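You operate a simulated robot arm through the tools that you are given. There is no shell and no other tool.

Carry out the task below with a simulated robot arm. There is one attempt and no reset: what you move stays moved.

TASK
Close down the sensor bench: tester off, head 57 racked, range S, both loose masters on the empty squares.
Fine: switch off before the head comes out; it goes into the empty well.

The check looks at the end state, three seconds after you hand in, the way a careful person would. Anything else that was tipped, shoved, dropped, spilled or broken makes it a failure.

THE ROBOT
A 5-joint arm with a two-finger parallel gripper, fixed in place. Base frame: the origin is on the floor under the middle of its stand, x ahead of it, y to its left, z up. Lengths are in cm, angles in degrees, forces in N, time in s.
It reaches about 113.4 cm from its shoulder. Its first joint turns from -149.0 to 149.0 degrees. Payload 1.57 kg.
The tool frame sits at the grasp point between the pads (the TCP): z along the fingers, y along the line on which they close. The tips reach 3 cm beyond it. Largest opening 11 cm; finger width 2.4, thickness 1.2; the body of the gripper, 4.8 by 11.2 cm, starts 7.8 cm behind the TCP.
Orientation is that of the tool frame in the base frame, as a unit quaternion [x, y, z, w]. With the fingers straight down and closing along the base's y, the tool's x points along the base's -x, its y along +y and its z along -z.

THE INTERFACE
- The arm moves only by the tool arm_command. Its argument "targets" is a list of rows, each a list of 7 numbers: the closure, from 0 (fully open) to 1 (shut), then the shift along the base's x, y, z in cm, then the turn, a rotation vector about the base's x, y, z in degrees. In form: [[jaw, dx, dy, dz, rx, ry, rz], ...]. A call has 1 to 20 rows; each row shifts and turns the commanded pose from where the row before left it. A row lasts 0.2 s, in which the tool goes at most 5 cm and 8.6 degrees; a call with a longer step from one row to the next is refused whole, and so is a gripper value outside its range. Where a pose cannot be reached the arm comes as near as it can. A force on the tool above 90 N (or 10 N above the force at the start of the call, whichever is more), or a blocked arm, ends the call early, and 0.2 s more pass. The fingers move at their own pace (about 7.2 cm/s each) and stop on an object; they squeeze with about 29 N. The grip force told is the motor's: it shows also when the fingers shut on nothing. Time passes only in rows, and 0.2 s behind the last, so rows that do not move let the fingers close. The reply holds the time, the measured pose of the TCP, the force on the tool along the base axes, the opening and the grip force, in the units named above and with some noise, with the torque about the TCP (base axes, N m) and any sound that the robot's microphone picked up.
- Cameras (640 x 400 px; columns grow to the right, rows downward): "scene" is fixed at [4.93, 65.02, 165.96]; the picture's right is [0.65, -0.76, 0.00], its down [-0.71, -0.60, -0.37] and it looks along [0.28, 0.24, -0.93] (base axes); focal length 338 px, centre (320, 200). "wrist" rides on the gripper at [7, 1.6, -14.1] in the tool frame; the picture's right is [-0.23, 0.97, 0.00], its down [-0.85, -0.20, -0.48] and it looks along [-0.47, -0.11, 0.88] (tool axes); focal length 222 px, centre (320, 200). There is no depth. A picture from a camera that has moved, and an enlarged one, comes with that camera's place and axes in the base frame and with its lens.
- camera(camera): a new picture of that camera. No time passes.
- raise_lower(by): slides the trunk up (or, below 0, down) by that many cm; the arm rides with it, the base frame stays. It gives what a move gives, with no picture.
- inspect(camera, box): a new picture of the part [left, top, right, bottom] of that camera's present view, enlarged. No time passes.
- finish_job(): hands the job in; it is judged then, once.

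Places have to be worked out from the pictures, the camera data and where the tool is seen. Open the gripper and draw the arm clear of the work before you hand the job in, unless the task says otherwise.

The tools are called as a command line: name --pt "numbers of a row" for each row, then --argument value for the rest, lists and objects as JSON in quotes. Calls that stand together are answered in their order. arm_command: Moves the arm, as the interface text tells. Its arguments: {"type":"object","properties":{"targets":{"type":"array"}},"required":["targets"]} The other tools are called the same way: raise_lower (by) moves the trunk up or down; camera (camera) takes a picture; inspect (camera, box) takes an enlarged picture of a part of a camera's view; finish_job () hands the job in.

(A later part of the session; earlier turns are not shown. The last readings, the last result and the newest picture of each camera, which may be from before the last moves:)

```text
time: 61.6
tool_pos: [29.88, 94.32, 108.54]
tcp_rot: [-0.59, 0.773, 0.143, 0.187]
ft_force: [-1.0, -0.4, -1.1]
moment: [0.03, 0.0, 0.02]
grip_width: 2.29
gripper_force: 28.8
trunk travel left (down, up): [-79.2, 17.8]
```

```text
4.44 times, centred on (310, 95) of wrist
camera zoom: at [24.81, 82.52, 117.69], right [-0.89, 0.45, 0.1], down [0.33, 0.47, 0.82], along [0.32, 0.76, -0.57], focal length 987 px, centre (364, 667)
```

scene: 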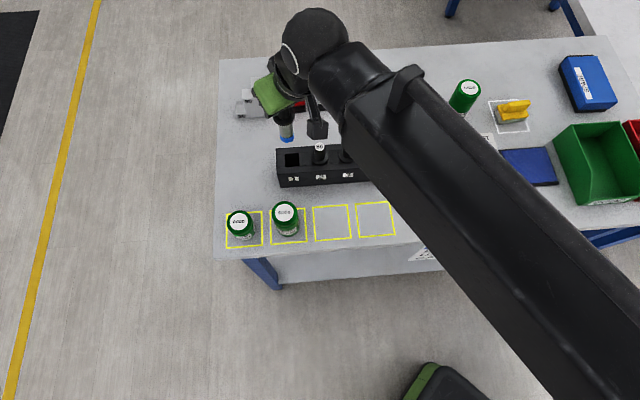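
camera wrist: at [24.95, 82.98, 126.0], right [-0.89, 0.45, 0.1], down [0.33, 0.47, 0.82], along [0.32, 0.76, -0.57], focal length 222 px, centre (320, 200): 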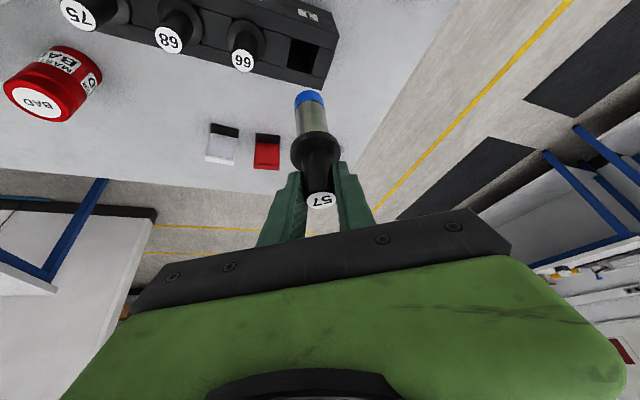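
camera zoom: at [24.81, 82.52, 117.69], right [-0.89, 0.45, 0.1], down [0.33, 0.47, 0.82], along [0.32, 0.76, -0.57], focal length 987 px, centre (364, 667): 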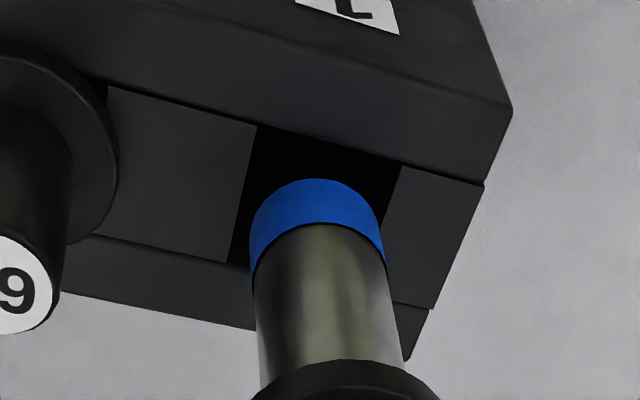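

Both views now put the tip over the well centre within ~0.15 cm. I lower in small steps watching the force.

raise_lower --by -1

raise_lower --by -0.7

inspect --camera "scene" --box '[270, 130, 320, 180]'

inspect --camera "wrist" --box '[265, 50, 355, 140]'

```text
time: 62.1
tool_pos: [29.86, 94.35, 107.54]
tcp_rot: [-0.591, 0.772, 0.143, 0.185]
ft_force: [0.0, -0.6, -0.9]
moment: [0.03, -0.01, -0.01]
grip_width: 2.27
gripper_force: 29.0
trunk travel left (down, up): [-78.2, 18.8]
```

```text
time: 62.7
tool_pos: [29.83, 94.27, 106.84]
tcp_rot: [-0.59, 0.772, 0.143, 0.187]
ft_force: [0.1, -0.1, -0.6]
moment: [0.0, 0.01, -0.01]
grip_width: 2.28
gripper_force: 29.3
trunk travel left (down, up): [-77.5, 19.5]
```

```text
8.00 times, centred on (295, 155) of scene
camera zoom: at [4.93, 65.02, 165.96], right [0.65, -0.76, 0.0], down [-0.71, -0.6, -0.37], along [0.28, 0.24, -0.93], focal length 2708 px, centre (520, 560)
```

zoom: 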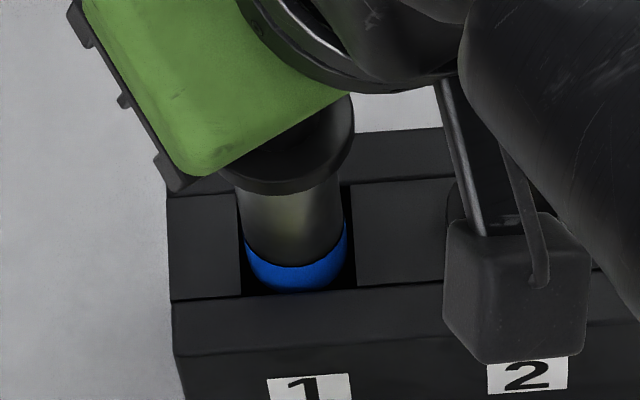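

```text
4.44 times, centred on (310, 95) of wrist
camera zoom: at [24.81, 82.52, 115.99], right [-0.89, 0.45, 0.1], down [0.33, 0.47, 0.82], along [0.32, 0.76, -0.57], focal length 987 px, centre (364, 667)
```

zoom: 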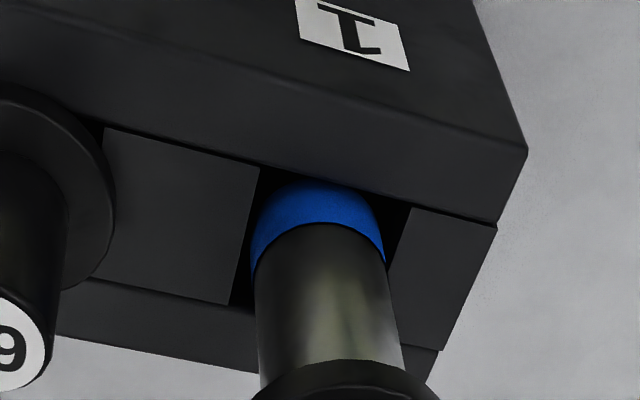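

The tip is entering the well with no side force. I keep lowering in steps.

raise_lower --by -1

raise_lower --by -1

inspect --camera "scene" --box '[270, 130, 320, 180]'

inspect --camera "wrist" --box '[265, 50, 355, 140]'

```text
time: 63.3
tool_pos: [29.9, 94.37, 105.89]
tcp_rot: [-0.59, 0.772, 0.143, 0.187]
ft_force: [0.4, 0.2, -1.1]
moment: [-0.04, -0.08, 0.02]
grip_width: 2.28
gripper_force: 29.3
trunk travel left (down, up): [-76.5, 20.5]
```

```text
time: 63.9
tool_pos: [29.85, 94.34, 104.68]
tcp_rot: [-0.59, 0.772, 0.143, 0.187]
ft_force: [0.3, 0.6, -1.2]
moment: [0.02, 0.01, 0.0]
grip_width: 2.27
gripper_force: 28.9
trunk travel left (down, up): [-75.5, 21.5]
```

```text
8.00 times, centred on (295, 155) of scene
camera zoom: at [4.93, 65.02, 165.96], right [0.65, -0.76, 0.0], down [-0.71, -0.6, -0.37], along [0.28, 0.24, -0.93], focal length 2708 px, centre (520, 560)
```

zoom: 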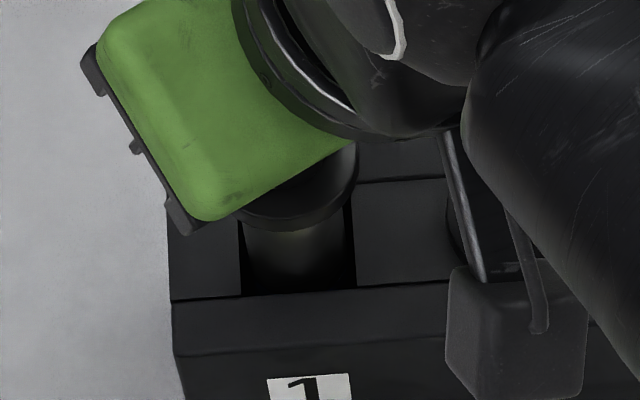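

```text
4.44 times, centred on (310, 95) of wrist
camera zoom: at [24.81, 82.52, 113.99], right [-0.89, 0.45, 0.1], down [0.33, 0.47, 0.82], along [0.32, 0.76, -0.57], focal length 987 px, centre (364, 667)
```

zoom: 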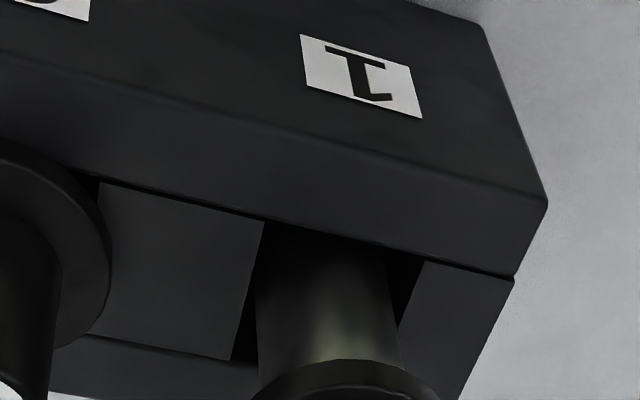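

The plug is well inside, no side load. I continue down toward the collar seating height (TCP ≈100–100.4).

raise_lower --by -2

raise_lower --by -1.5

inspect --camera "wrist" --box '[265, 50, 355, 140]'

```text
time: 64.5
tool_pos: [29.89, 94.41, 102.83]
tcp_rot: [-0.591, 0.772, 0.143, 0.187]
ft_force: [0.1, -0.3, -1.4]
moment: [-0.03, -0.04, 0.0]
grip_width: 2.31
gripper_force: 28.3
trunk travel left (down, up): [-73.5, 23.5]
```

```text
time: 65.2
tool_pos: [29.84, 94.31, 101.27]
tcp_rot: [-0.59, 0.772, 0.143, 0.187]
ft_force: [-0.2, -0.6, -1.6]
moment: [0.02, -0.01, 0.01]
grip_width: 2.26
gripper_force: 28.8
trunk travel left (down, up): [-72.0, 25.0]
```

```text
4.44 times, centred on (310, 95) of wrist
camera zoom: at [24.82, 82.52, 110.49], right [-0.89, 0.45, 0.1], down [0.33, 0.47, 0.82], along [0.32, 0.76, -0.57], focal length 987 px, centre (364, 667)
```

zoom: 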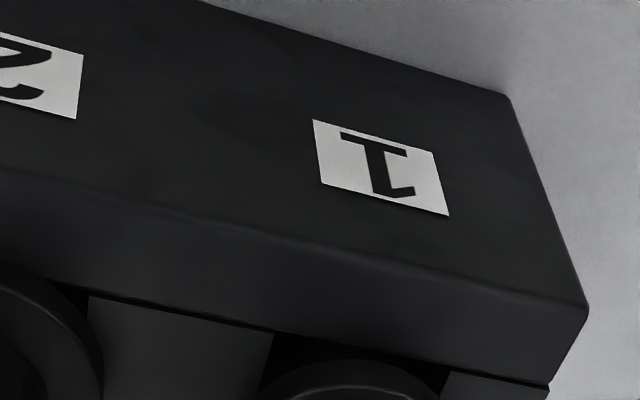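

The collar is almost down. I lower in 0.4 cm steps until the vertical force shows contact.

raise_lower --by -0.5

raise_lower --by -0.3

inspect --camera "wrist" --box '[265, 90, 375, 200]'

```text
time: 65.7
tool_pos: [29.84, 94.34, 100.79]
tcp_rot: [-0.591, 0.772, 0.144, 0.187]
ft_force: [0.5, 0.3, -0.2]
moment: [0.02, 0.02, -0.03]
grip_width: 2.27
gripper_force: 28.8
trunk travel left (down, up): [-71.5, 25.5]
```

```text
time: 66.2
tool_pos: [29.77, 94.29, 100.56]
tcp_rot: [-0.59, 0.772, 0.143, 0.187]
ft_force: [1.1, 4.5, 9.7]
moment: [-0.05, 0.01, -0.03]
grip_width: 2.26
gripper_force: 28.9
trunk travel left (down, up): [-71.2, 25.8]
```

```text
3.64 times, centred on (320, 145) of wrist
camera zoom: at [24.81, 82.5, 109.75], right [-0.89, 0.45, 0.1], down [0.33, 0.47, 0.82], along [0.32, 0.76, -0.57], focal length 808 px, centre (320, 400)
```

zoom: 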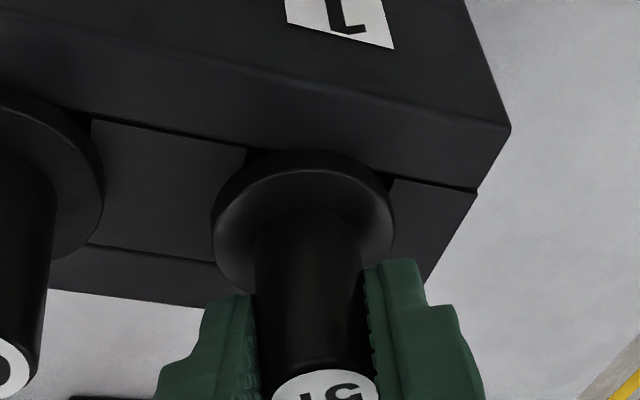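

Contact at 9.7 N with the collar flush on the rack. I open just enough to free the handle and check that it stays put.

arm_command --pt "0.62 0 0 0 0 0 0" --pt "0.62 0 0 0 0 0 0" --pt "0.62 0 0 0 0 0 0"

raise_lower --by 10

camera --camera "wrist"

inspect --camera "scene" --box '[265, 120, 345, 190]'

```text
time: 67.0
tool_pos: [29.9, 94.34, 100.44]
tcp_rot: [-0.59, 0.772, 0.143, 0.187]
ft_force: [-0.2, 0.0, -0.8]
moment: [-0.03, -0.01, 0.02]
grip_width: 4.18
gripper_force: 0.0
trunk travel left (down, up): [-71.2, 25.8]
```

```text
time: 68.3
tool_pos: [29.92, 94.28, 110.52]
tcp_rot: [-0.59, 0.772, 0.143, 0.187]
ft_force: [-0.2, -1.3, 0.1]
moment: [-0.05, 0.0, -0.01]
grip_width: 4.18
gripper_force: 0.1
trunk travel left (down, up): [-81.2, 15.8]
```

```text
taken
camera wrist: at [24.81, 82.54, 119.68], right [-0.89, 0.45, 0.1], down [0.33, 0.47, 0.82], along [0.32, 0.76, -0.57], focal length 222 px, centre (320, 200)
```

wrist: 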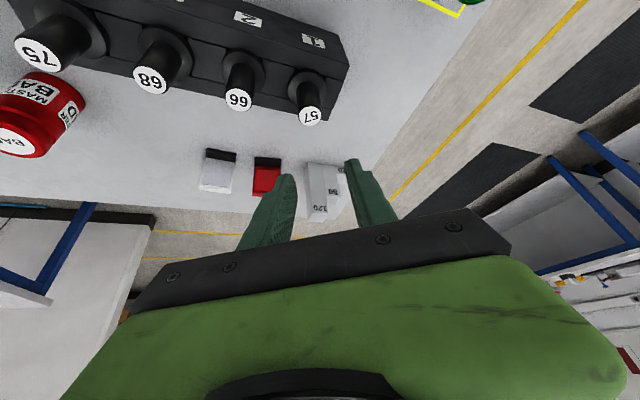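

```text
5.71 times, centred on (305, 155) of scene
camera zoom: at [4.93, 65.02, 165.96], right [0.65, -0.76, 0.0], down [-0.71, -0.6, -0.37], along [0.28, 0.24, -0.93], focal length 1934 px, centre (406, 457)
```

zoom: 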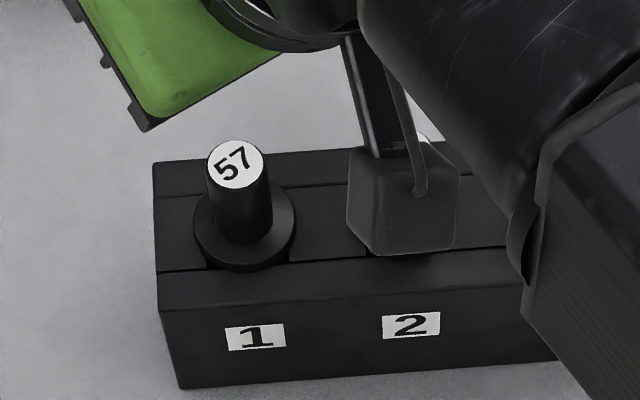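

Head 57 stands upright in well 1 with its collar down; the other heads are undisturbed. Next the red BAD master: I swing over toward it high up, open to ~8.8 cm, with the tilt facing az 56°, to measure it.

arm_command --pt "0.2 3.73 -2.47 0 0 0 -2.69" --pt "0.2 3.73 -2.47 0 0 0 -2.69" --pt "0.2 3.73 -2.47 0 0 0 -2.69" --pt "0.2 3.73 -2.47 0 0 0 -2.69" --pt "0.2 3.73 -2.47 0 0 0 -2.69" --pt "0.2 3.73 -2.47 0 0 0 -2.69" --pt "0.2 3.73 -2.47 0 0 0 -2.69" --pt "0.2 0 0 0.8 3.3 -2.2 0" --pt "0.2 0 0 0 0 0 0"

camera --camera "wrist"

camera --camera "scene"

```text
time: 70.3
tool_pos: [56.02, 76.84, 111.2]
tcp_rot: [-0.452, 0.851, 0.126, 0.237]
ft_force: [0.2, 0.5, 0.3]
moment: [0.01, 0.03, 0.01]
grip_width: 8.8
gripper_force: 0.0
trunk travel left (down, up): [-81.2, 15.8]
```

```text
taken
camera wrist: at [47.1, 66.73, 119.59], right [-0.7, 0.71, 0.12], down [0.44, 0.29, 0.85], along [0.57, 0.65, -0.51], focal length 222 px, centre (320, 200)
```

wrist: 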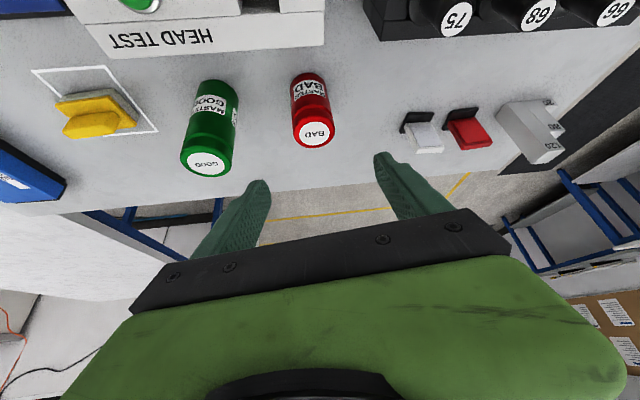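

```text
taken
```

scene: 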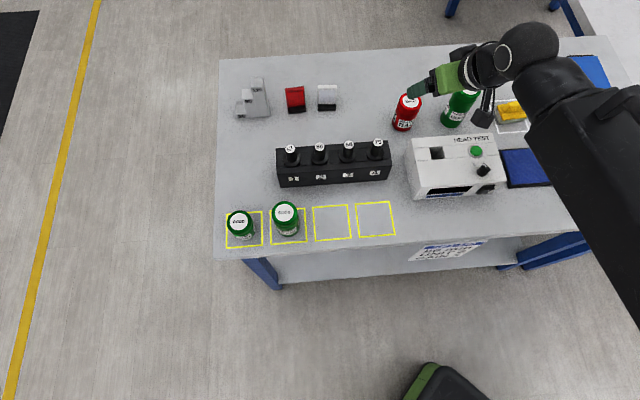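

Both masters are in view; I zoom for accurate positions.

inspect --camera "wrist" --box '[265, 60, 355, 160]'

inspect --camera "wrist" --box '[160, 70, 260, 190]'

inspect --camera "scene" --box '[385, 75, 435, 140]'

```text
4.00 times, centred on (310, 110) of wrist
camera zoom: at [47.1, 66.73, 119.59], right [-0.7, 0.71, 0.12], down [0.44, 0.29, 0.85], along [0.57, 0.65, -0.51], focal length 888 px, centre (360, 560)
```

zoom: 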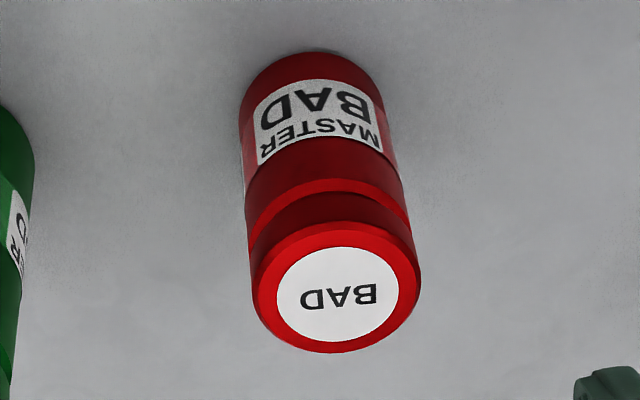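

```text
3.33 times, centred on (210, 130) of wrist
camera zoom: at [47.1, 66.73, 119.59], right [-0.7, 0.71, 0.12], down [0.44, 0.29, 0.85], along [0.57, 0.65, -0.51], focal length 740 px, centre (687, 433)
```

zoom: 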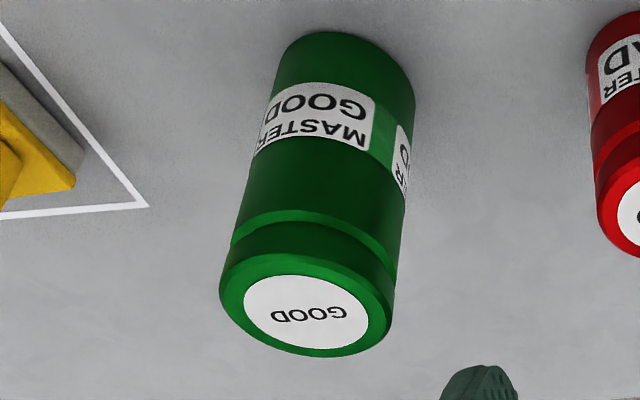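

```text
6.15 times, centred on (410, 108) of scene
camera zoom: at [4.93, 65.02, 165.96], right [0.65, -0.76, 0.0], down [-0.71, -0.6, -0.37], along [0.28, 0.24, -0.93], focal length 2083 px, centre (-234, 769)
```

zoom: 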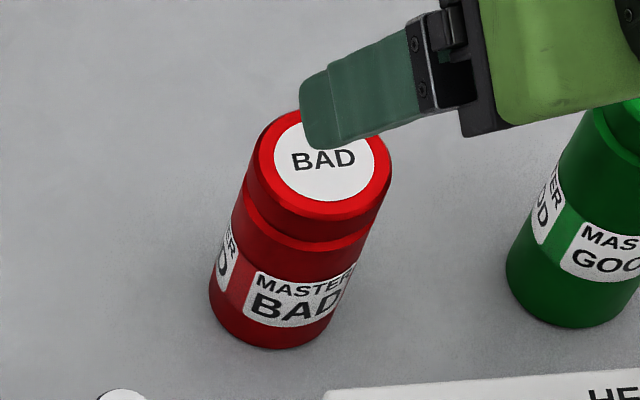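

Red master: axis ≈(60.45, 82.7), top z≈96.95, diameter ≈5.8 cm. Green: ≈(70.2, 73.3), top z≈100.4. I move over the red one and lower most of the way.

arm_command --pt "0.2 2.21 2.93 0 0 0 0" --pt "0.2 2.22 2.93 0 0 0 0" --pt "0.2 0 0 0 0 0 0"

raise_lower --by -9

camera --camera "wrist"

inspect --camera "scene" --box '[380, 70, 480, 150]'

```text
time: 71.2
tool_pos: [60.53, 82.77, 111.28]
tcp_rot: [-0.453, 0.85, 0.125, 0.236]
ft_force: [-0.1, -0.4, -0.1]
moment: [-0.03, 0.02, -0.02]
grip_width: 8.8
gripper_force: 0.1
trunk travel left (down, up): [-81.2, 15.8]
```

```text
time: 72.4
tool_pos: [60.44, 82.85, 102.2]
tcp_rot: [-0.452, 0.851, 0.126, 0.236]
ft_force: [-0.7, 0.3, 0.1]
moment: [-0.03, -0.03, 0.0]
grip_width: 8.83
gripper_force: 0.0
trunk travel left (down, up): [-72.2, 24.8]
```

```text
taken
camera wrist: at [51.62, 72.68, 110.61], right [-0.7, 0.71, 0.12], down [0.44, 0.29, 0.85], along [0.57, 0.65, -0.51], focal length 222 px, centre (320, 200)
```

wrist: 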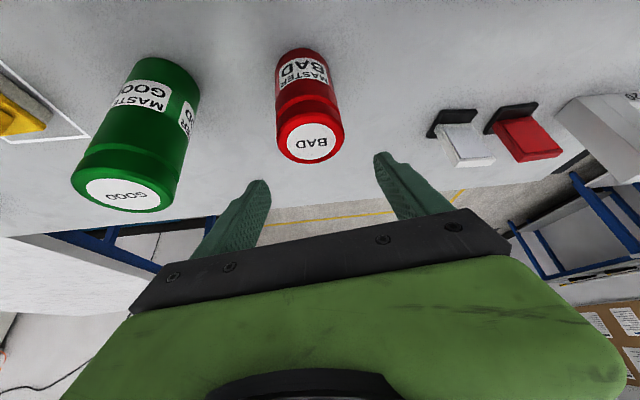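

```text
5.00 times, centred on (430, 110) of scene
camera zoom: at [4.93, 65.02, 165.96], right [0.65, -0.76, 0.0], down [-0.71, -0.6, -0.37], along [0.28, 0.24, -0.93], focal length 1693 px, centre (-230, 650)
```

zoom: 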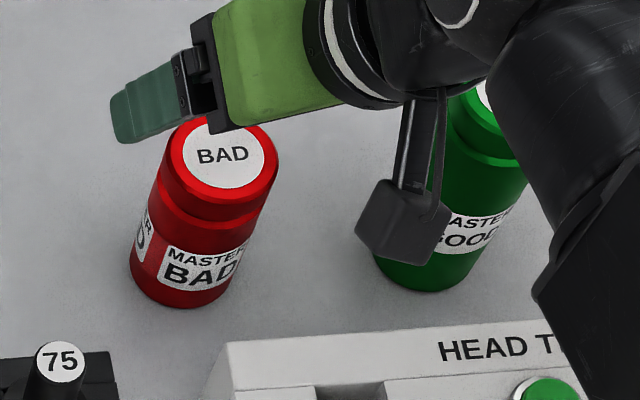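

The red label projects within 0.2 cm of where it should for a centred jar. I lower the remaining 9.3 cm so the pads straddle mid-height.

raise_lower --by -6

raise_lower --by -3.3

camera --camera "wrist"

inspect --camera "scene" --box '[380, 70, 480, 150]'

```text
time: 73.4
tool_pos: [60.59, 82.7, 96.35]
tcp_rot: [-0.452, 0.851, 0.126, 0.236]
ft_force: [0.6, 0.1, -0.3]
moment: [-0.03, -0.01, 0.01]
grip_width: 8.78
gripper_force: 0.0
trunk travel left (down, up): [-66.2, 30.8]
```

```text
time: 74.2
tool_pos: [60.46, 82.84, 92.89]
tcp_rot: [-0.452, 0.851, 0.126, 0.236]
ft_force: [0.4, -0.4, -0.4]
moment: [-0.03, 0.0, 0.01]
grip_width: 8.83
gripper_force: 0.1
trunk travel left (down, up): [-62.9, 34.1]
```

```text
taken
camera wrist: at [51.63, 72.68, 101.31], right [-0.7, 0.71, 0.12], down [0.44, 0.29, 0.85], along [0.57, 0.65, -0.51], focal length 222 px, centre (320, 200)
```

wrist: 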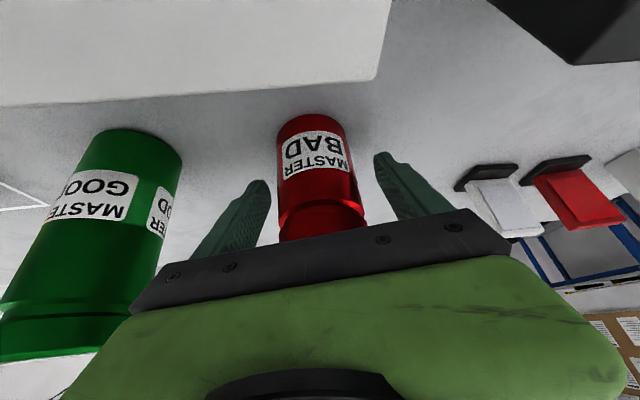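

```text
5.00 times, centred on (430, 110) of scene
camera zoom: at [4.93, 65.02, 165.96], right [0.65, -0.76, 0.0], down [-0.71, -0.6, -0.37], along [0.28, 0.24, -0.93], focal length 1693 px, centre (-230, 650)
```

zoom: 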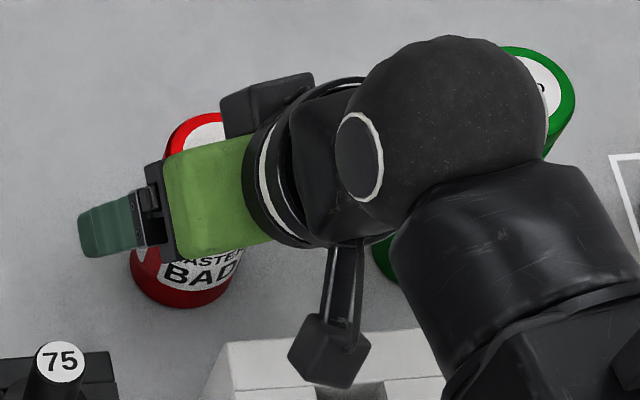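

The jar is centred between the pads with no contact. I close on it.

arm_command --pt "0.4 0 0 0 0 0 0" --pt "0.5 0 0 0 0 0 0" --pt "1 0 0 0 0 0 0" --pt "1 0 0 0 0 0 0" --pt "1 0 0 0 0 0 0"

raise_lower --by 1.5

camera --camera "wrist"

inspect --camera "scene" --box '[380, 70, 480, 150]'

```text
time: 75.4
tool_pos: [60.51, 82.7, 92.94]
tcp_rot: [-0.452, 0.851, 0.125, 0.236]
ft_force: [2.0, -0.9, 1.0]
moment: [-0.06, -0.04, 0.01]
grip_width: 5.49
gripper_force: 29.3
trunk travel left (down, up): [-62.9, 34.1]
```

```text
time: 76.0
tool_pos: [60.63, 82.75, 94.46]
tcp_rot: [-0.453, 0.851, 0.126, 0.236]
ft_force: [-0.1, -0.2, -2.8]
moment: [-0.02, -0.02, 0.02]
grip_width: 5.53
gripper_force: 28.6
trunk travel left (down, up): [-64.4, 32.6]
```

```text
taken
camera wrist: at [51.65, 72.73, 102.76], right [-0.7, 0.71, 0.12], down [0.44, 0.29, 0.85], along [0.57, 0.64, -0.51], focal length 222 px, centre (320, 200)
```

wrist: 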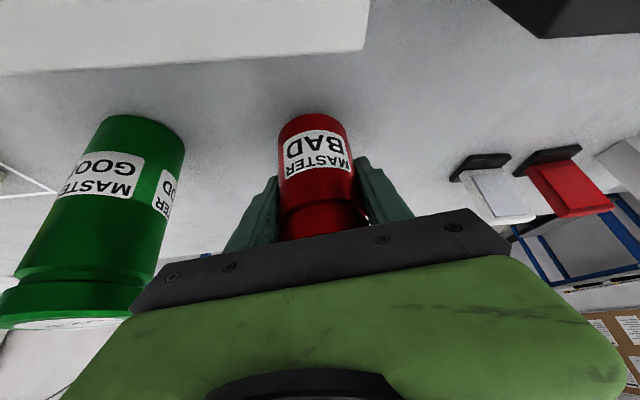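

```text
5.00 times, centred on (430, 110) of scene
camera zoom: at [4.93, 65.02, 165.96], right [0.65, -0.76, 0.0], down [-0.71, -0.6, -0.37], along [0.28, 0.24, -0.93], focal length 1693 px, centre (-230, 650)
```

zoom: 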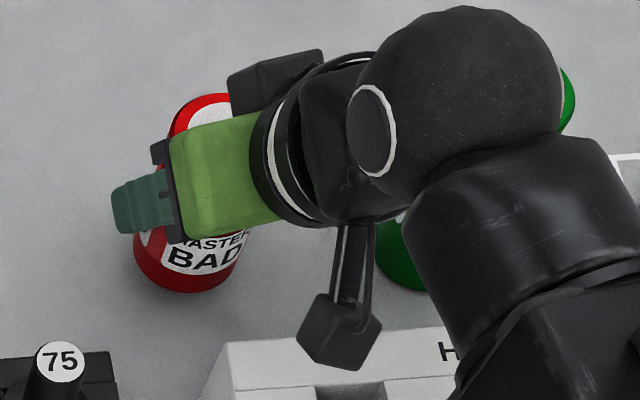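

The red master is lifted (weight ≈3 N) and moves with the gripper. I raise it 17 cm, above the rack heads.

raise_lower --by 17

camera --camera "wrist"

camera --camera "scene"

```text
time: 77.9
tool_pos: [60.54, 82.78, 111.41]
tcp_rot: [-0.452, 0.851, 0.125, 0.236]
ft_force: [0.5, -0.7, -3.6]
moment: [0.0, 0.03, -0.03]
grip_width: 5.5
gripper_force: 29.1
trunk travel left (down, up): [-81.4, 15.6]
```

```text
taken
camera wrist: at [51.65, 72.73, 119.76], right [-0.7, 0.71, 0.12], down [0.44, 0.29, 0.85], along [0.57, 0.64, -0.51], focal length 222 px, centre (320, 200)
```

wrist: 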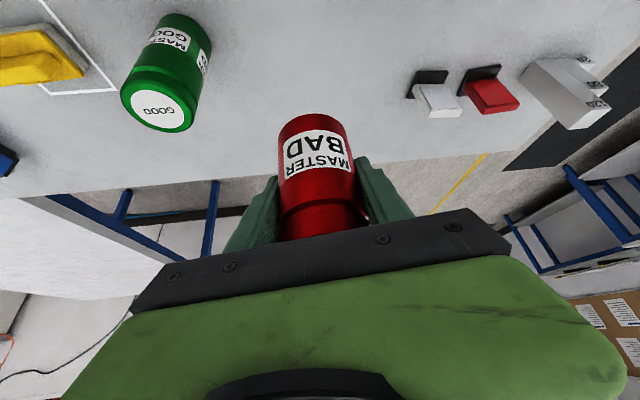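

```text
taken
```

scene: 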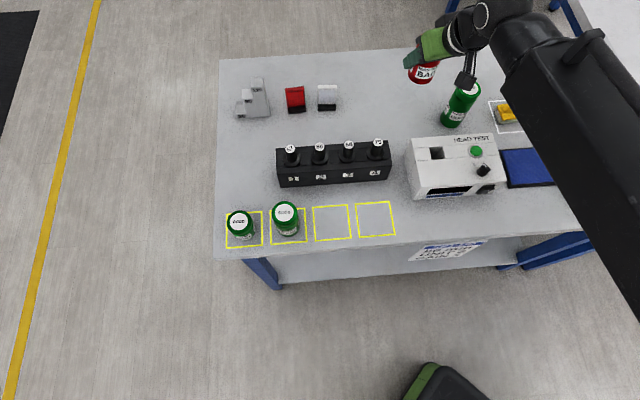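

The jar rides steadily, bottom near z≈106. I carry it across to above square 3 at about (25.8, 79.3), turning the tilt to az 75°.

arm_command --pt "1 -4.34 -0.435 0 0 0 2.4" --pt "1 -4.34 -0.435 0 0 0 2.4" --pt "1 -4.34 -0.435 0 0 0 2.4" --pt "1 -4.34 -0.435 0 0 0 2.4" --pt "1 -4.34 -0.435 0 0 0 2.4" --pt "1 -4.34 -0.435 0 0 0 2.4" --pt "1 -4.34 -0.435 0 0 0 2.4" --pt "1 -4.34 -0.435 0 0 0 2.4" --pt "1 0 0 0 0 0 0"

camera --camera "wrist"

camera --camera "scene"

```text
time: 79.9
tool_pos: [25.76, 79.29, 111.45]
tcp_rot: [-0.587, 0.764, 0.163, 0.211]
ft_force: [0.5, -0.5, -3.0]
moment: [0.05, 0.0, 0.0]
grip_width: 5.5
gripper_force: 29.3
trunk travel left (down, up): [-81.4, 15.6]
```

```text
taken
camera wrist: at [20.69, 66.82, 119.77], right [-0.89, 0.44, 0.12], down [0.32, 0.42, 0.85], along [0.32, 0.8, -0.51], focal length 222 px, centre (320, 200)
```

wrist: 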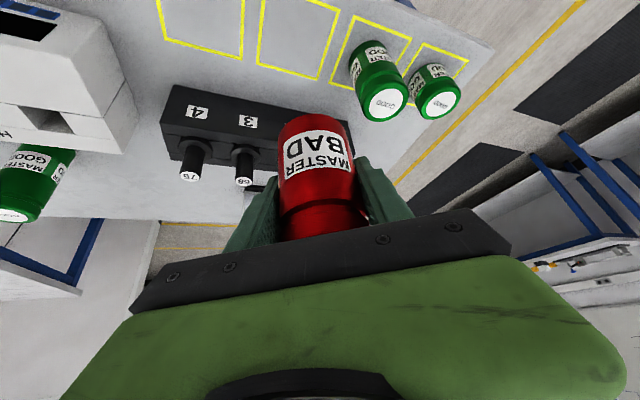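

```text
taken
```

scene: 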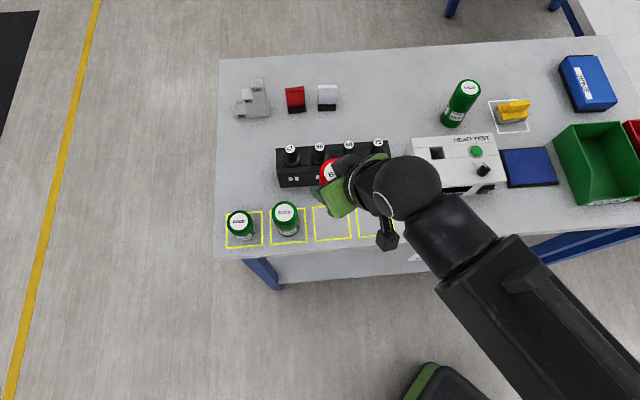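

I zoom on the squares in the wrist view to check square 3's centre.

inspect --camera "wrist" --box '[230, 0, 390, 120]'

inspect --camera "scene" --box '[260, 190, 400, 250]'

```text
3.33 times, centred on (310, 60) of wrist
camera zoom: at [20.69, 66.82, 119.77], right [-0.89, 0.44, 0.12], down [0.32, 0.42, 0.85], along [0.32, 0.8, -0.51], focal length 740 px, centre (353, 667)
```

zoom: 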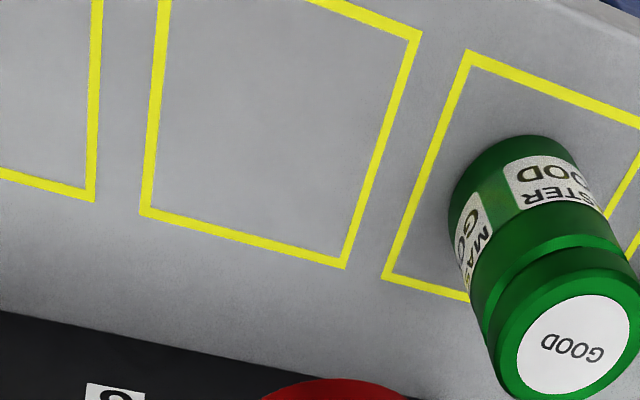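

```text
4.57 times, centred on (330, 220) of scene
camera zoom: at [4.93, 65.02, 165.96], right [0.65, -0.76, 0.0], down [-0.71, -0.6, -0.37], along [0.28, 0.24, -0.93], focal length 1548 px, centre (274, 109)
```

zoom: 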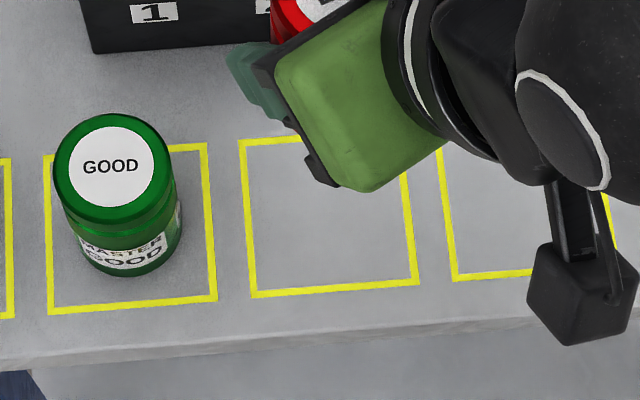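

Square 3's centre averages to (25.95, 79.4). I nudge there and lower the jar to about 1 cm above the bench.

arm_command --pt "1 0.2 0.12 0 0 0 0" --pt "1 0 0 0 0 0 0"

raise_lower --by -17.3

camera --camera "wrist"

inspect --camera "scene" --box '[260, 180, 400, 260]'

```text
time: 80.5
tool_pos: [26.06, 79.27, 111.59]
tcp_rot: [-0.588, 0.764, 0.163, 0.211]
ft_force: [0.5, 0.1, -3.5]
moment: [0.03, 0.03, -0.01]
grip_width: 5.51
gripper_force: 29.3
trunk travel left (down, up): [-81.4, 15.6]
```

```text
time: 82.5
tool_pos: [25.85, 79.31, 94.12]
tcp_rot: [-0.588, 0.763, 0.163, 0.212]
ft_force: [-0.4, 0.4, -2.8]
moment: [0.03, -0.02, 0.0]
grip_width: 5.51
gripper_force: 29.2
trunk travel left (down, up): [-64.1, 32.9]
```

```text
taken
camera wrist: at [20.89, 66.93, 102.49], right [-0.89, 0.44, 0.12], down [0.32, 0.42, 0.85], along [0.32, 0.8, -0.51], focal length 222 px, centre (320, 200)
```

wrist: 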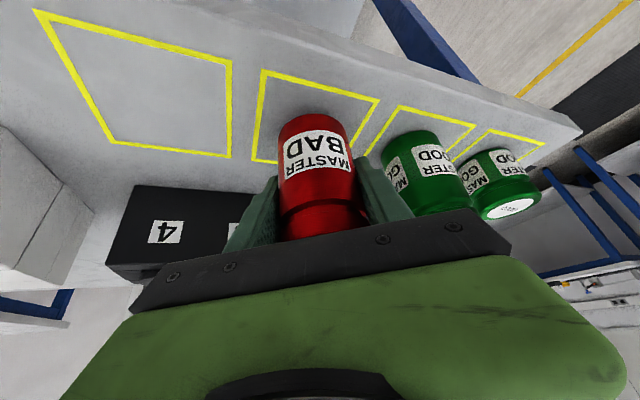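

```text
4.57 times, centred on (330, 220) of scene
camera zoom: at [4.93, 65.02, 165.96], right [0.65, -0.76, 0.0], down [-0.71, -0.6, -0.37], along [0.28, 0.24, -0.93], focal length 1548 px, centre (274, 109)
```

zoom: 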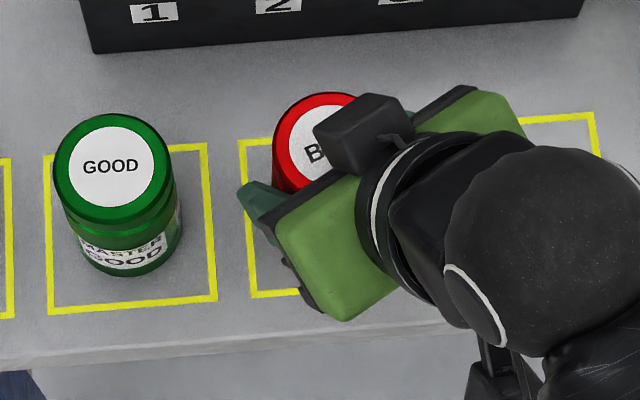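

The jar hovers over square 3. I check its base against the yellow frame up close.

inspect --camera "wrist" --box '[245, 60, 395, 180]'

```text
3.33 times, centred on (320, 120) of wrist
camera zoom: at [20.89, 66.93, 102.49], right [-0.89, 0.44, 0.12], down [0.32, 0.42, 0.85], along [0.32, 0.8, -0.51], focal length 740 px, centre (320, 467)
```

zoom: 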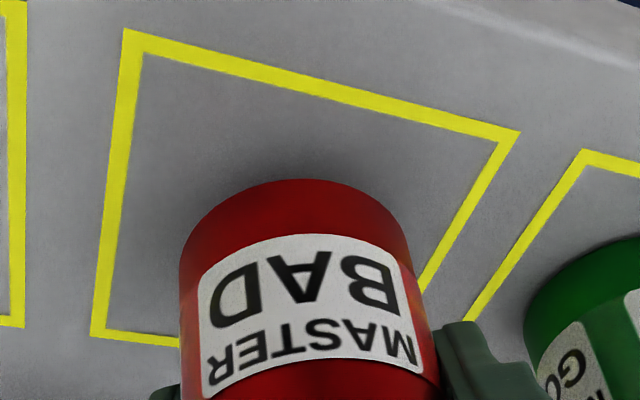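

The base will land essentially at the centre of the frame. I lower the last centimetre in small steps, watching for contact.

raise_lower --by -0.8

raise_lower --by -0.3

```text
time: 83.0
tool_pos: [25.96, 79.32, 93.3]
tcp_rot: [-0.588, 0.764, 0.162, 0.212]
ft_force: [-0.1, -1.2, -3.6]
moment: [-0.01, -0.03, 0.0]
grip_width: 5.51
gripper_force: 29.0
trunk travel left (down, up): [-63.3, 33.7]
```

```text
time: 83.6
tool_pos: [26.05, 79.38, 93.08]
tcp_rot: [-0.588, 0.764, 0.163, 0.211]
ft_force: [-0.6, 0.3, -3.0]
moment: [0.01, 0.02, 0.03]
grip_width: 5.48
gripper_force: 28.9
trunk travel left (down, up): [-63.0, 34.0]
```

No contact yet (still carrying ~3 N). I continue in 0.15–0.2 cm steps.

raise_lower --by -0.15

raise_lower --by -0.15

```text
time: 84.1
tool_pos: [25.97, 79.36, 93.12]
tcp_rot: [-0.588, 0.764, 0.164, 0.212]
ft_force: [1.7, 2.7, 9.5]
moment: [-0.13, 0.02, 0.02]
grip_width: 5.5
gripper_force: 29.1
trunk travel left (down, up): [-62.8, 34.2]
```

```text
time: 84.6
tool_pos: [25.95, 79.21, 92.97]
tcp_rot: [-0.587, 0.764, 0.164, 0.213]
ft_force: [3.2, 10.6, 29.0]
moment: [-0.08, 0.06, -0.02]
grip_width: 5.52
gripper_force: 28.8
trunk travel left (down, up): [-62.7, 34.3]
```

The jar stands on the bench (29 N push). I relax 0.15 cm and open the jaw.

raise_lower --by 0.15

arm_command --pt "0.4 0 0 0 0 0 0" --pt "0.3 0 0 0 0 0 0" --pt "0.3 0 0 0 0 0 0" --pt "0.3 0 0 0 0 0 0"

camera --camera "wrist"

inspect --camera "scene" --box '[260, 180, 400, 260]'

```text
time: 85.1
tool_pos: [25.97, 79.37, 93.04]
tcp_rot: [-0.588, 0.764, 0.162, 0.211]
ft_force: [1.3, 5.4, 11.7]
moment: [0.61, -0.1, -0.04]
grip_width: 5.49
gripper_force: 28.4
trunk travel left (down, up): [-62.8, 34.2]
```

```text
time: 86.1
tool_pos: [25.92, 79.32, 92.88]
tcp_rot: [-0.589, 0.763, 0.163, 0.211]
ft_force: [-0.3, -0.1, 0.0]
moment: [0.0, 0.0, -0.03]
grip_width: 7.71
gripper_force: 0.1
trunk travel left (down, up): [-62.8, 34.2]
```

```text
taken
camera wrist: at [20.88, 66.91, 101.25], right [-0.89, 0.44, 0.12], down [0.32, 0.42, 0.85], along [0.32, 0.8, -0.51], focal length 222 px, centre (320, 200)
```

wrist: 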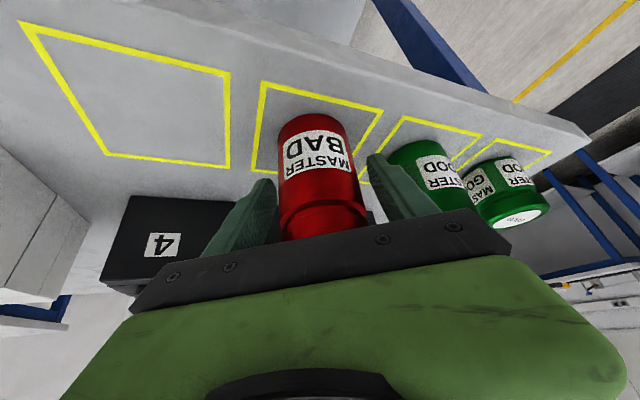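

```text
4.57 times, centred on (330, 220) of scene
camera zoom: at [4.93, 65.02, 165.96], right [0.65, -0.76, 0.0], down [-0.71, -0.6, -0.37], along [0.28, 0.24, -0.93], focal length 1548 px, centre (274, 109)
```

zoom: 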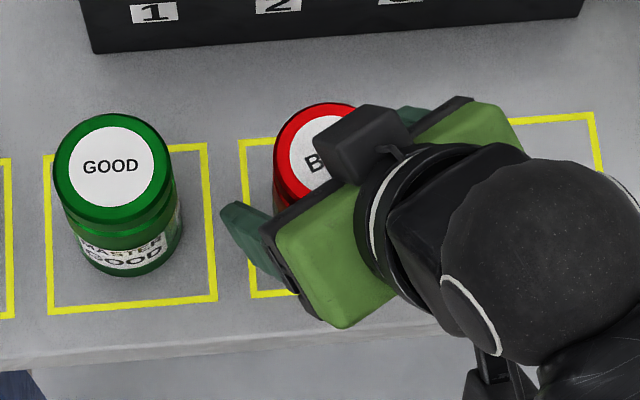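

The red master stands free on square 3. I raise straight up 18 cm and look.

raise_lower --by 18

camera --camera "wrist"

camera --camera "scene"

```text
time: 88.1
tool_pos: [25.92, 79.32, 110.85]
tcp_rot: [-0.588, 0.763, 0.163, 0.212]
ft_force: [-0.3, -0.3, 0.0]
moment: [0.01, 0.0, -0.03]
grip_width: 7.7
gripper_force: 0.2
trunk travel left (down, up): [-80.8, 16.2]
```

```text
taken
camera wrist: at [20.88, 66.92, 119.24], right [-0.89, 0.44, 0.12], down [0.32, 0.42, 0.85], along [0.32, 0.8, -0.51], focal length 222 px, centre (320, 200)
```

wrist: 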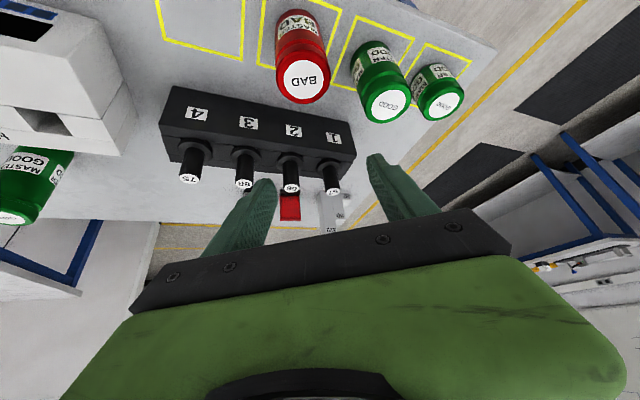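

```text
taken
```

scene: 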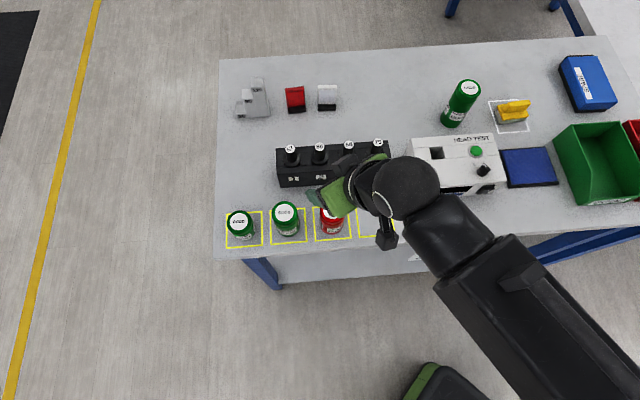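

Red BAD stands inside square 3. Now the tall GOOD master: I swing over to a standoff just short of it, tilt facing az 48°, and measure it again.

arm_command --pt "0.2 4.48 -1.17 0 0 0 -3.01" --pt "0.2 4.48 -1.17 0 0 0 -3.01" --pt "0.2 4.48 -1.17 0 0 0 -3.01" --pt "0.2 4.48 -1.17 0 0 0 -3.01" --pt "0.2 4.48 -1.17 0 0 0 -3.01" --pt "0.2 4.48 -1.17 0 0 0 -3.01" --pt "0.2 4.48 -1.17 0 0 0 -3.01" --pt "0.2 4.48 -1.17 0 0 0 -3.01" --pt "0.2 4.48 -1.17 0 0 0 -3.01" --pt "0.2 0 0 0 0 0 0"

inspect --camera "wrist" --box '[240, 60, 400, 180]'

inspect --camera "scene" --box '[300, 190, 400, 250]'

camera --camera "scene"

```text
time: 90.3
tool_pos: [66.28, 68.65, 110.93]
tcp_rot: [-0.392, 0.88, 0.109, 0.246]
ft_force: [0.6, 0.4, 0.2]
moment: [0.02, 0.01, 0.01]
grip_width: 8.78
gripper_force: 0.1
trunk travel left (down, up): [-80.8, 16.2]
```

```text
3.33 times, centred on (320, 120) of wrist
camera zoom: at [56.08, 59.91, 119.26], right [-0.59, 0.8, 0.12], down [0.47, 0.23, 0.85], along [0.65, 0.56, -0.51], focal length 740 px, centre (320, 467)
```

zoom: 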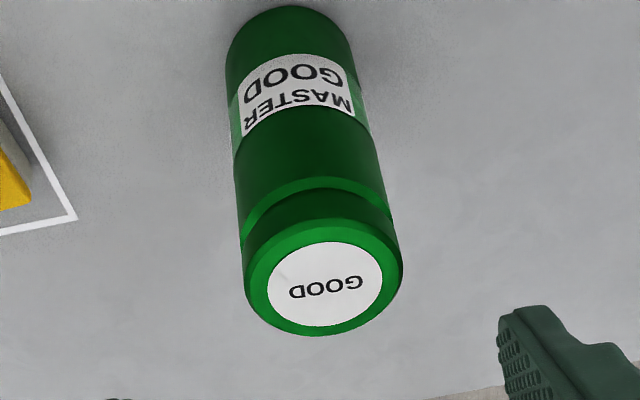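

```text
6.40 times, centred on (350, 220) of scene
camera zoom: at [4.93, 65.02, 165.96], right [0.65, -0.76, 0.0], down [-0.71, -0.6, -0.37], along [0.28, 0.24, -0.93], focal length 2167 px, centre (128, 72)
```

zoom: 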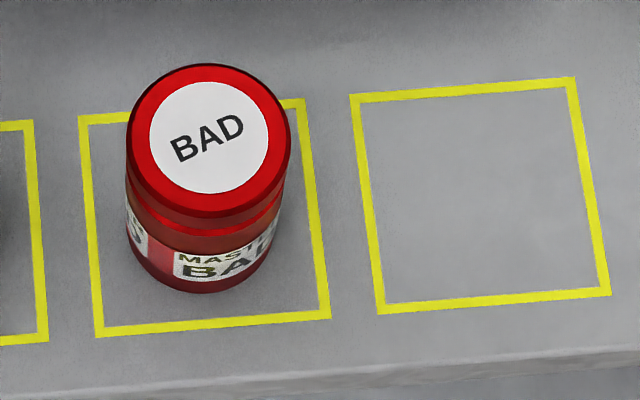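

```text
taken
```

scene: 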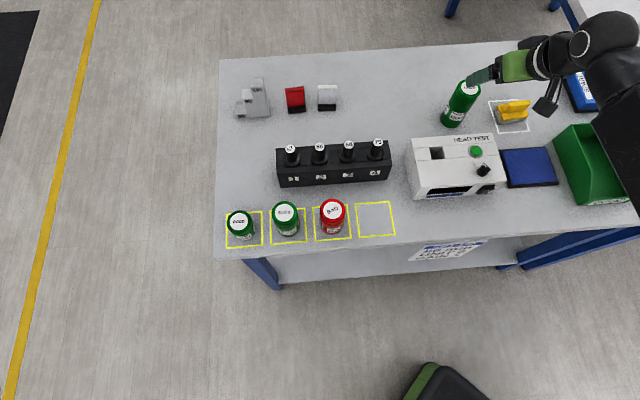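

Red sits well inside square 3. The green master's axis is ≈(70.0, 73.25), top z≈100.35. I move over it and lower part way.

arm_command --pt "0.2 1.86 2.3 0 0 0 0" --pt "0.2 1.86 2.3 0 0 0 0" --pt "0.2 0 0 0 0 0 0"

raise_lower --by -6.5

camera --camera "wrist"

inspect --camera "scene" --box '[410, 60, 530, 150]'

```text
time: 91.1
tool_pos: [70.07, 73.39, 110.85]
tcp_rot: [-0.393, 0.88, 0.108, 0.244]
ft_force: [0.1, 0.4, -0.6]
moment: [-0.04, -0.02, 0.03]
grip_width: 8.82
gripper_force: 0.0
trunk travel left (down, up): [-80.8, 16.2]
```

```text
time: 92.1
tool_pos: [70.07, 73.57, 104.45]
tcp_rot: [-0.392, 0.88, 0.109, 0.244]
ft_force: [-0.9, 0.0, -0.1]
moment: [-0.05, -0.02, -0.01]
grip_width: 8.8
gripper_force: 0.0
trunk travel left (down, up): [-74.3, 22.7]
```

```text
taken
camera wrist: at [59.84, 64.62, 112.76], right [-0.59, 0.8, 0.12], down [0.47, 0.23, 0.85], along [0.65, 0.56, -0.51], focal length 222 px, centre (320, 200)
```

wrist: 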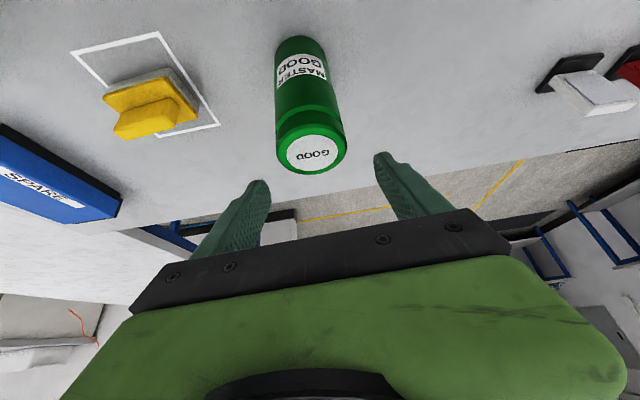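

```text
4.44 times, centred on (470, 105) of scene
camera zoom: at [4.93, 65.02, 165.96], right [0.65, -0.76, 0.0], down [-0.71, -0.6, -0.37], along [0.28, 0.24, -0.93], focal length 1505 px, centre (-347, 622)
```

zoom: 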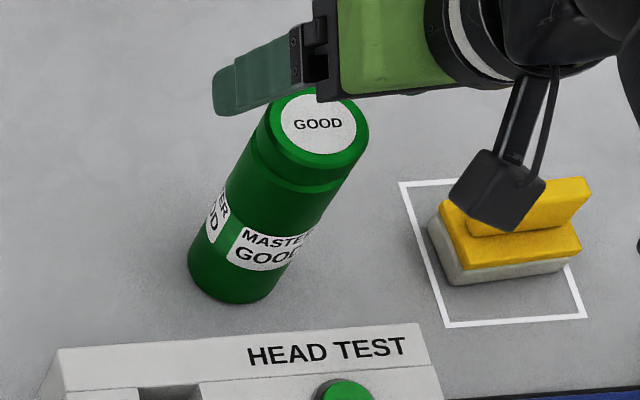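

The label projects within 0.2 cm of the TCP axis. I lower the rest, to TCP z≈95.

raise_lower --by -5.5

raise_lower --by -3.8

camera --camera "wrist"

inspect --camera "scene" --box '[410, 60, 530, 150]'

```text
time: 93.1
tool_pos: [70.06, 73.44, 98.95]
tcp_rot: [-0.393, 0.88, 0.109, 0.245]
ft_force: [0.4, 0.7, 0.3]
moment: [0.02, 0.02, 0.04]
grip_width: 8.8
gripper_force: 0.0
trunk travel left (down, up): [-68.8, 28.2]
```

```text
time: 93.9
tool_pos: [70.02, 73.32, 95.12]
tcp_rot: [-0.392, 0.88, 0.109, 0.244]
ft_force: [-0.2, 0.8, -0.4]
moment: [-0.01, 0.02, 0.0]
grip_width: 8.81
gripper_force: 0.0
trunk travel left (down, up): [-65.0, 32.0]
```

```text
taken
camera wrist: at [59.84, 64.62, 103.46], right [-0.59, 0.8, 0.12], down [0.47, 0.23, 0.85], along [0.65, 0.56, -0.51], focal length 222 px, centre (320, 200)
```

wrist: 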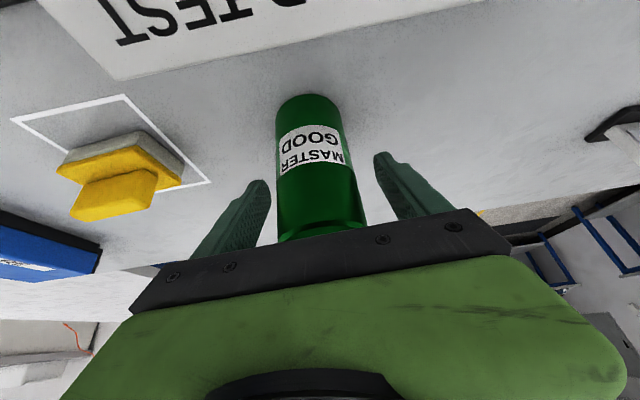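

```text
4.44 times, centred on (470, 105) of scene
camera zoom: at [4.93, 65.02, 165.96], right [0.65, -0.76, 0.0], down [-0.71, -0.6, -0.37], along [0.28, 0.24, -0.93], focal length 1505 px, centre (-347, 622)
```

zoom: 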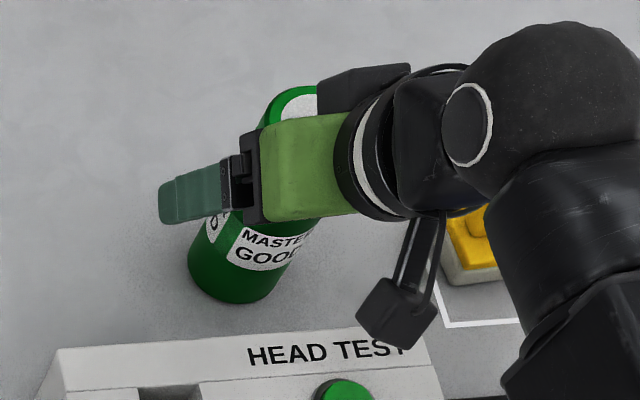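

Centred and clear. I close on the green master and lift slightly.

arm_command --pt "0.4 0 0 0 0 0 0" --pt "0.5 0 0 0 0 0 0" --pt "1 0 0 0 0 0 0" --pt "1 0 0 0 0 0 0" --pt "1 0 0 0 0 0 0"

raise_lower --by 1.5

camera --camera "wrist"

```text
time: 95.1
tool_pos: [70.09, 73.48, 95.09]
tcp_rot: [-0.393, 0.88, 0.109, 0.244]
ft_force: [2.3, -0.4, 2.2]
moment: [-0.05, 0.01, 0.0]
grip_width: 5.55
gripper_force: 29.4
trunk travel left (down, up): [-65.0, 32.0]
```

```text
time: 95.7
tool_pos: [70.06, 73.46, 96.46]
tcp_rot: [-0.392, 0.88, 0.109, 0.244]
ft_force: [-0.3, 0.9, -3.7]
moment: [-0.02, -0.01, 0.0]
grip_width: 5.58
gripper_force: 28.7
trunk travel left (down, up): [-66.5, 30.5]
```

```text
taken
camera wrist: at [59.87, 64.67, 104.91], right [-0.59, 0.8, 0.12], down [0.47, 0.23, 0.85], along [0.65, 0.56, -0.51], focal length 222 px, centre (320, 200)
```

wrist: 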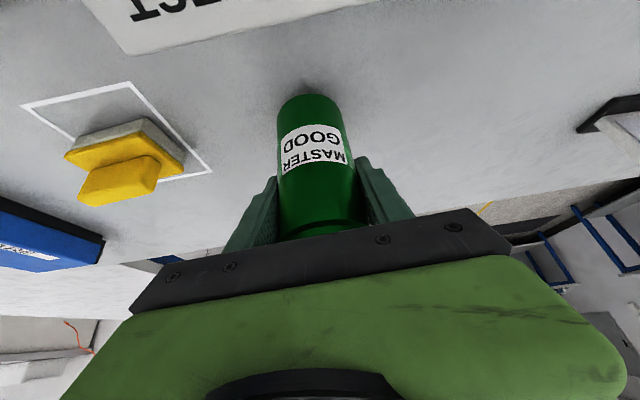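

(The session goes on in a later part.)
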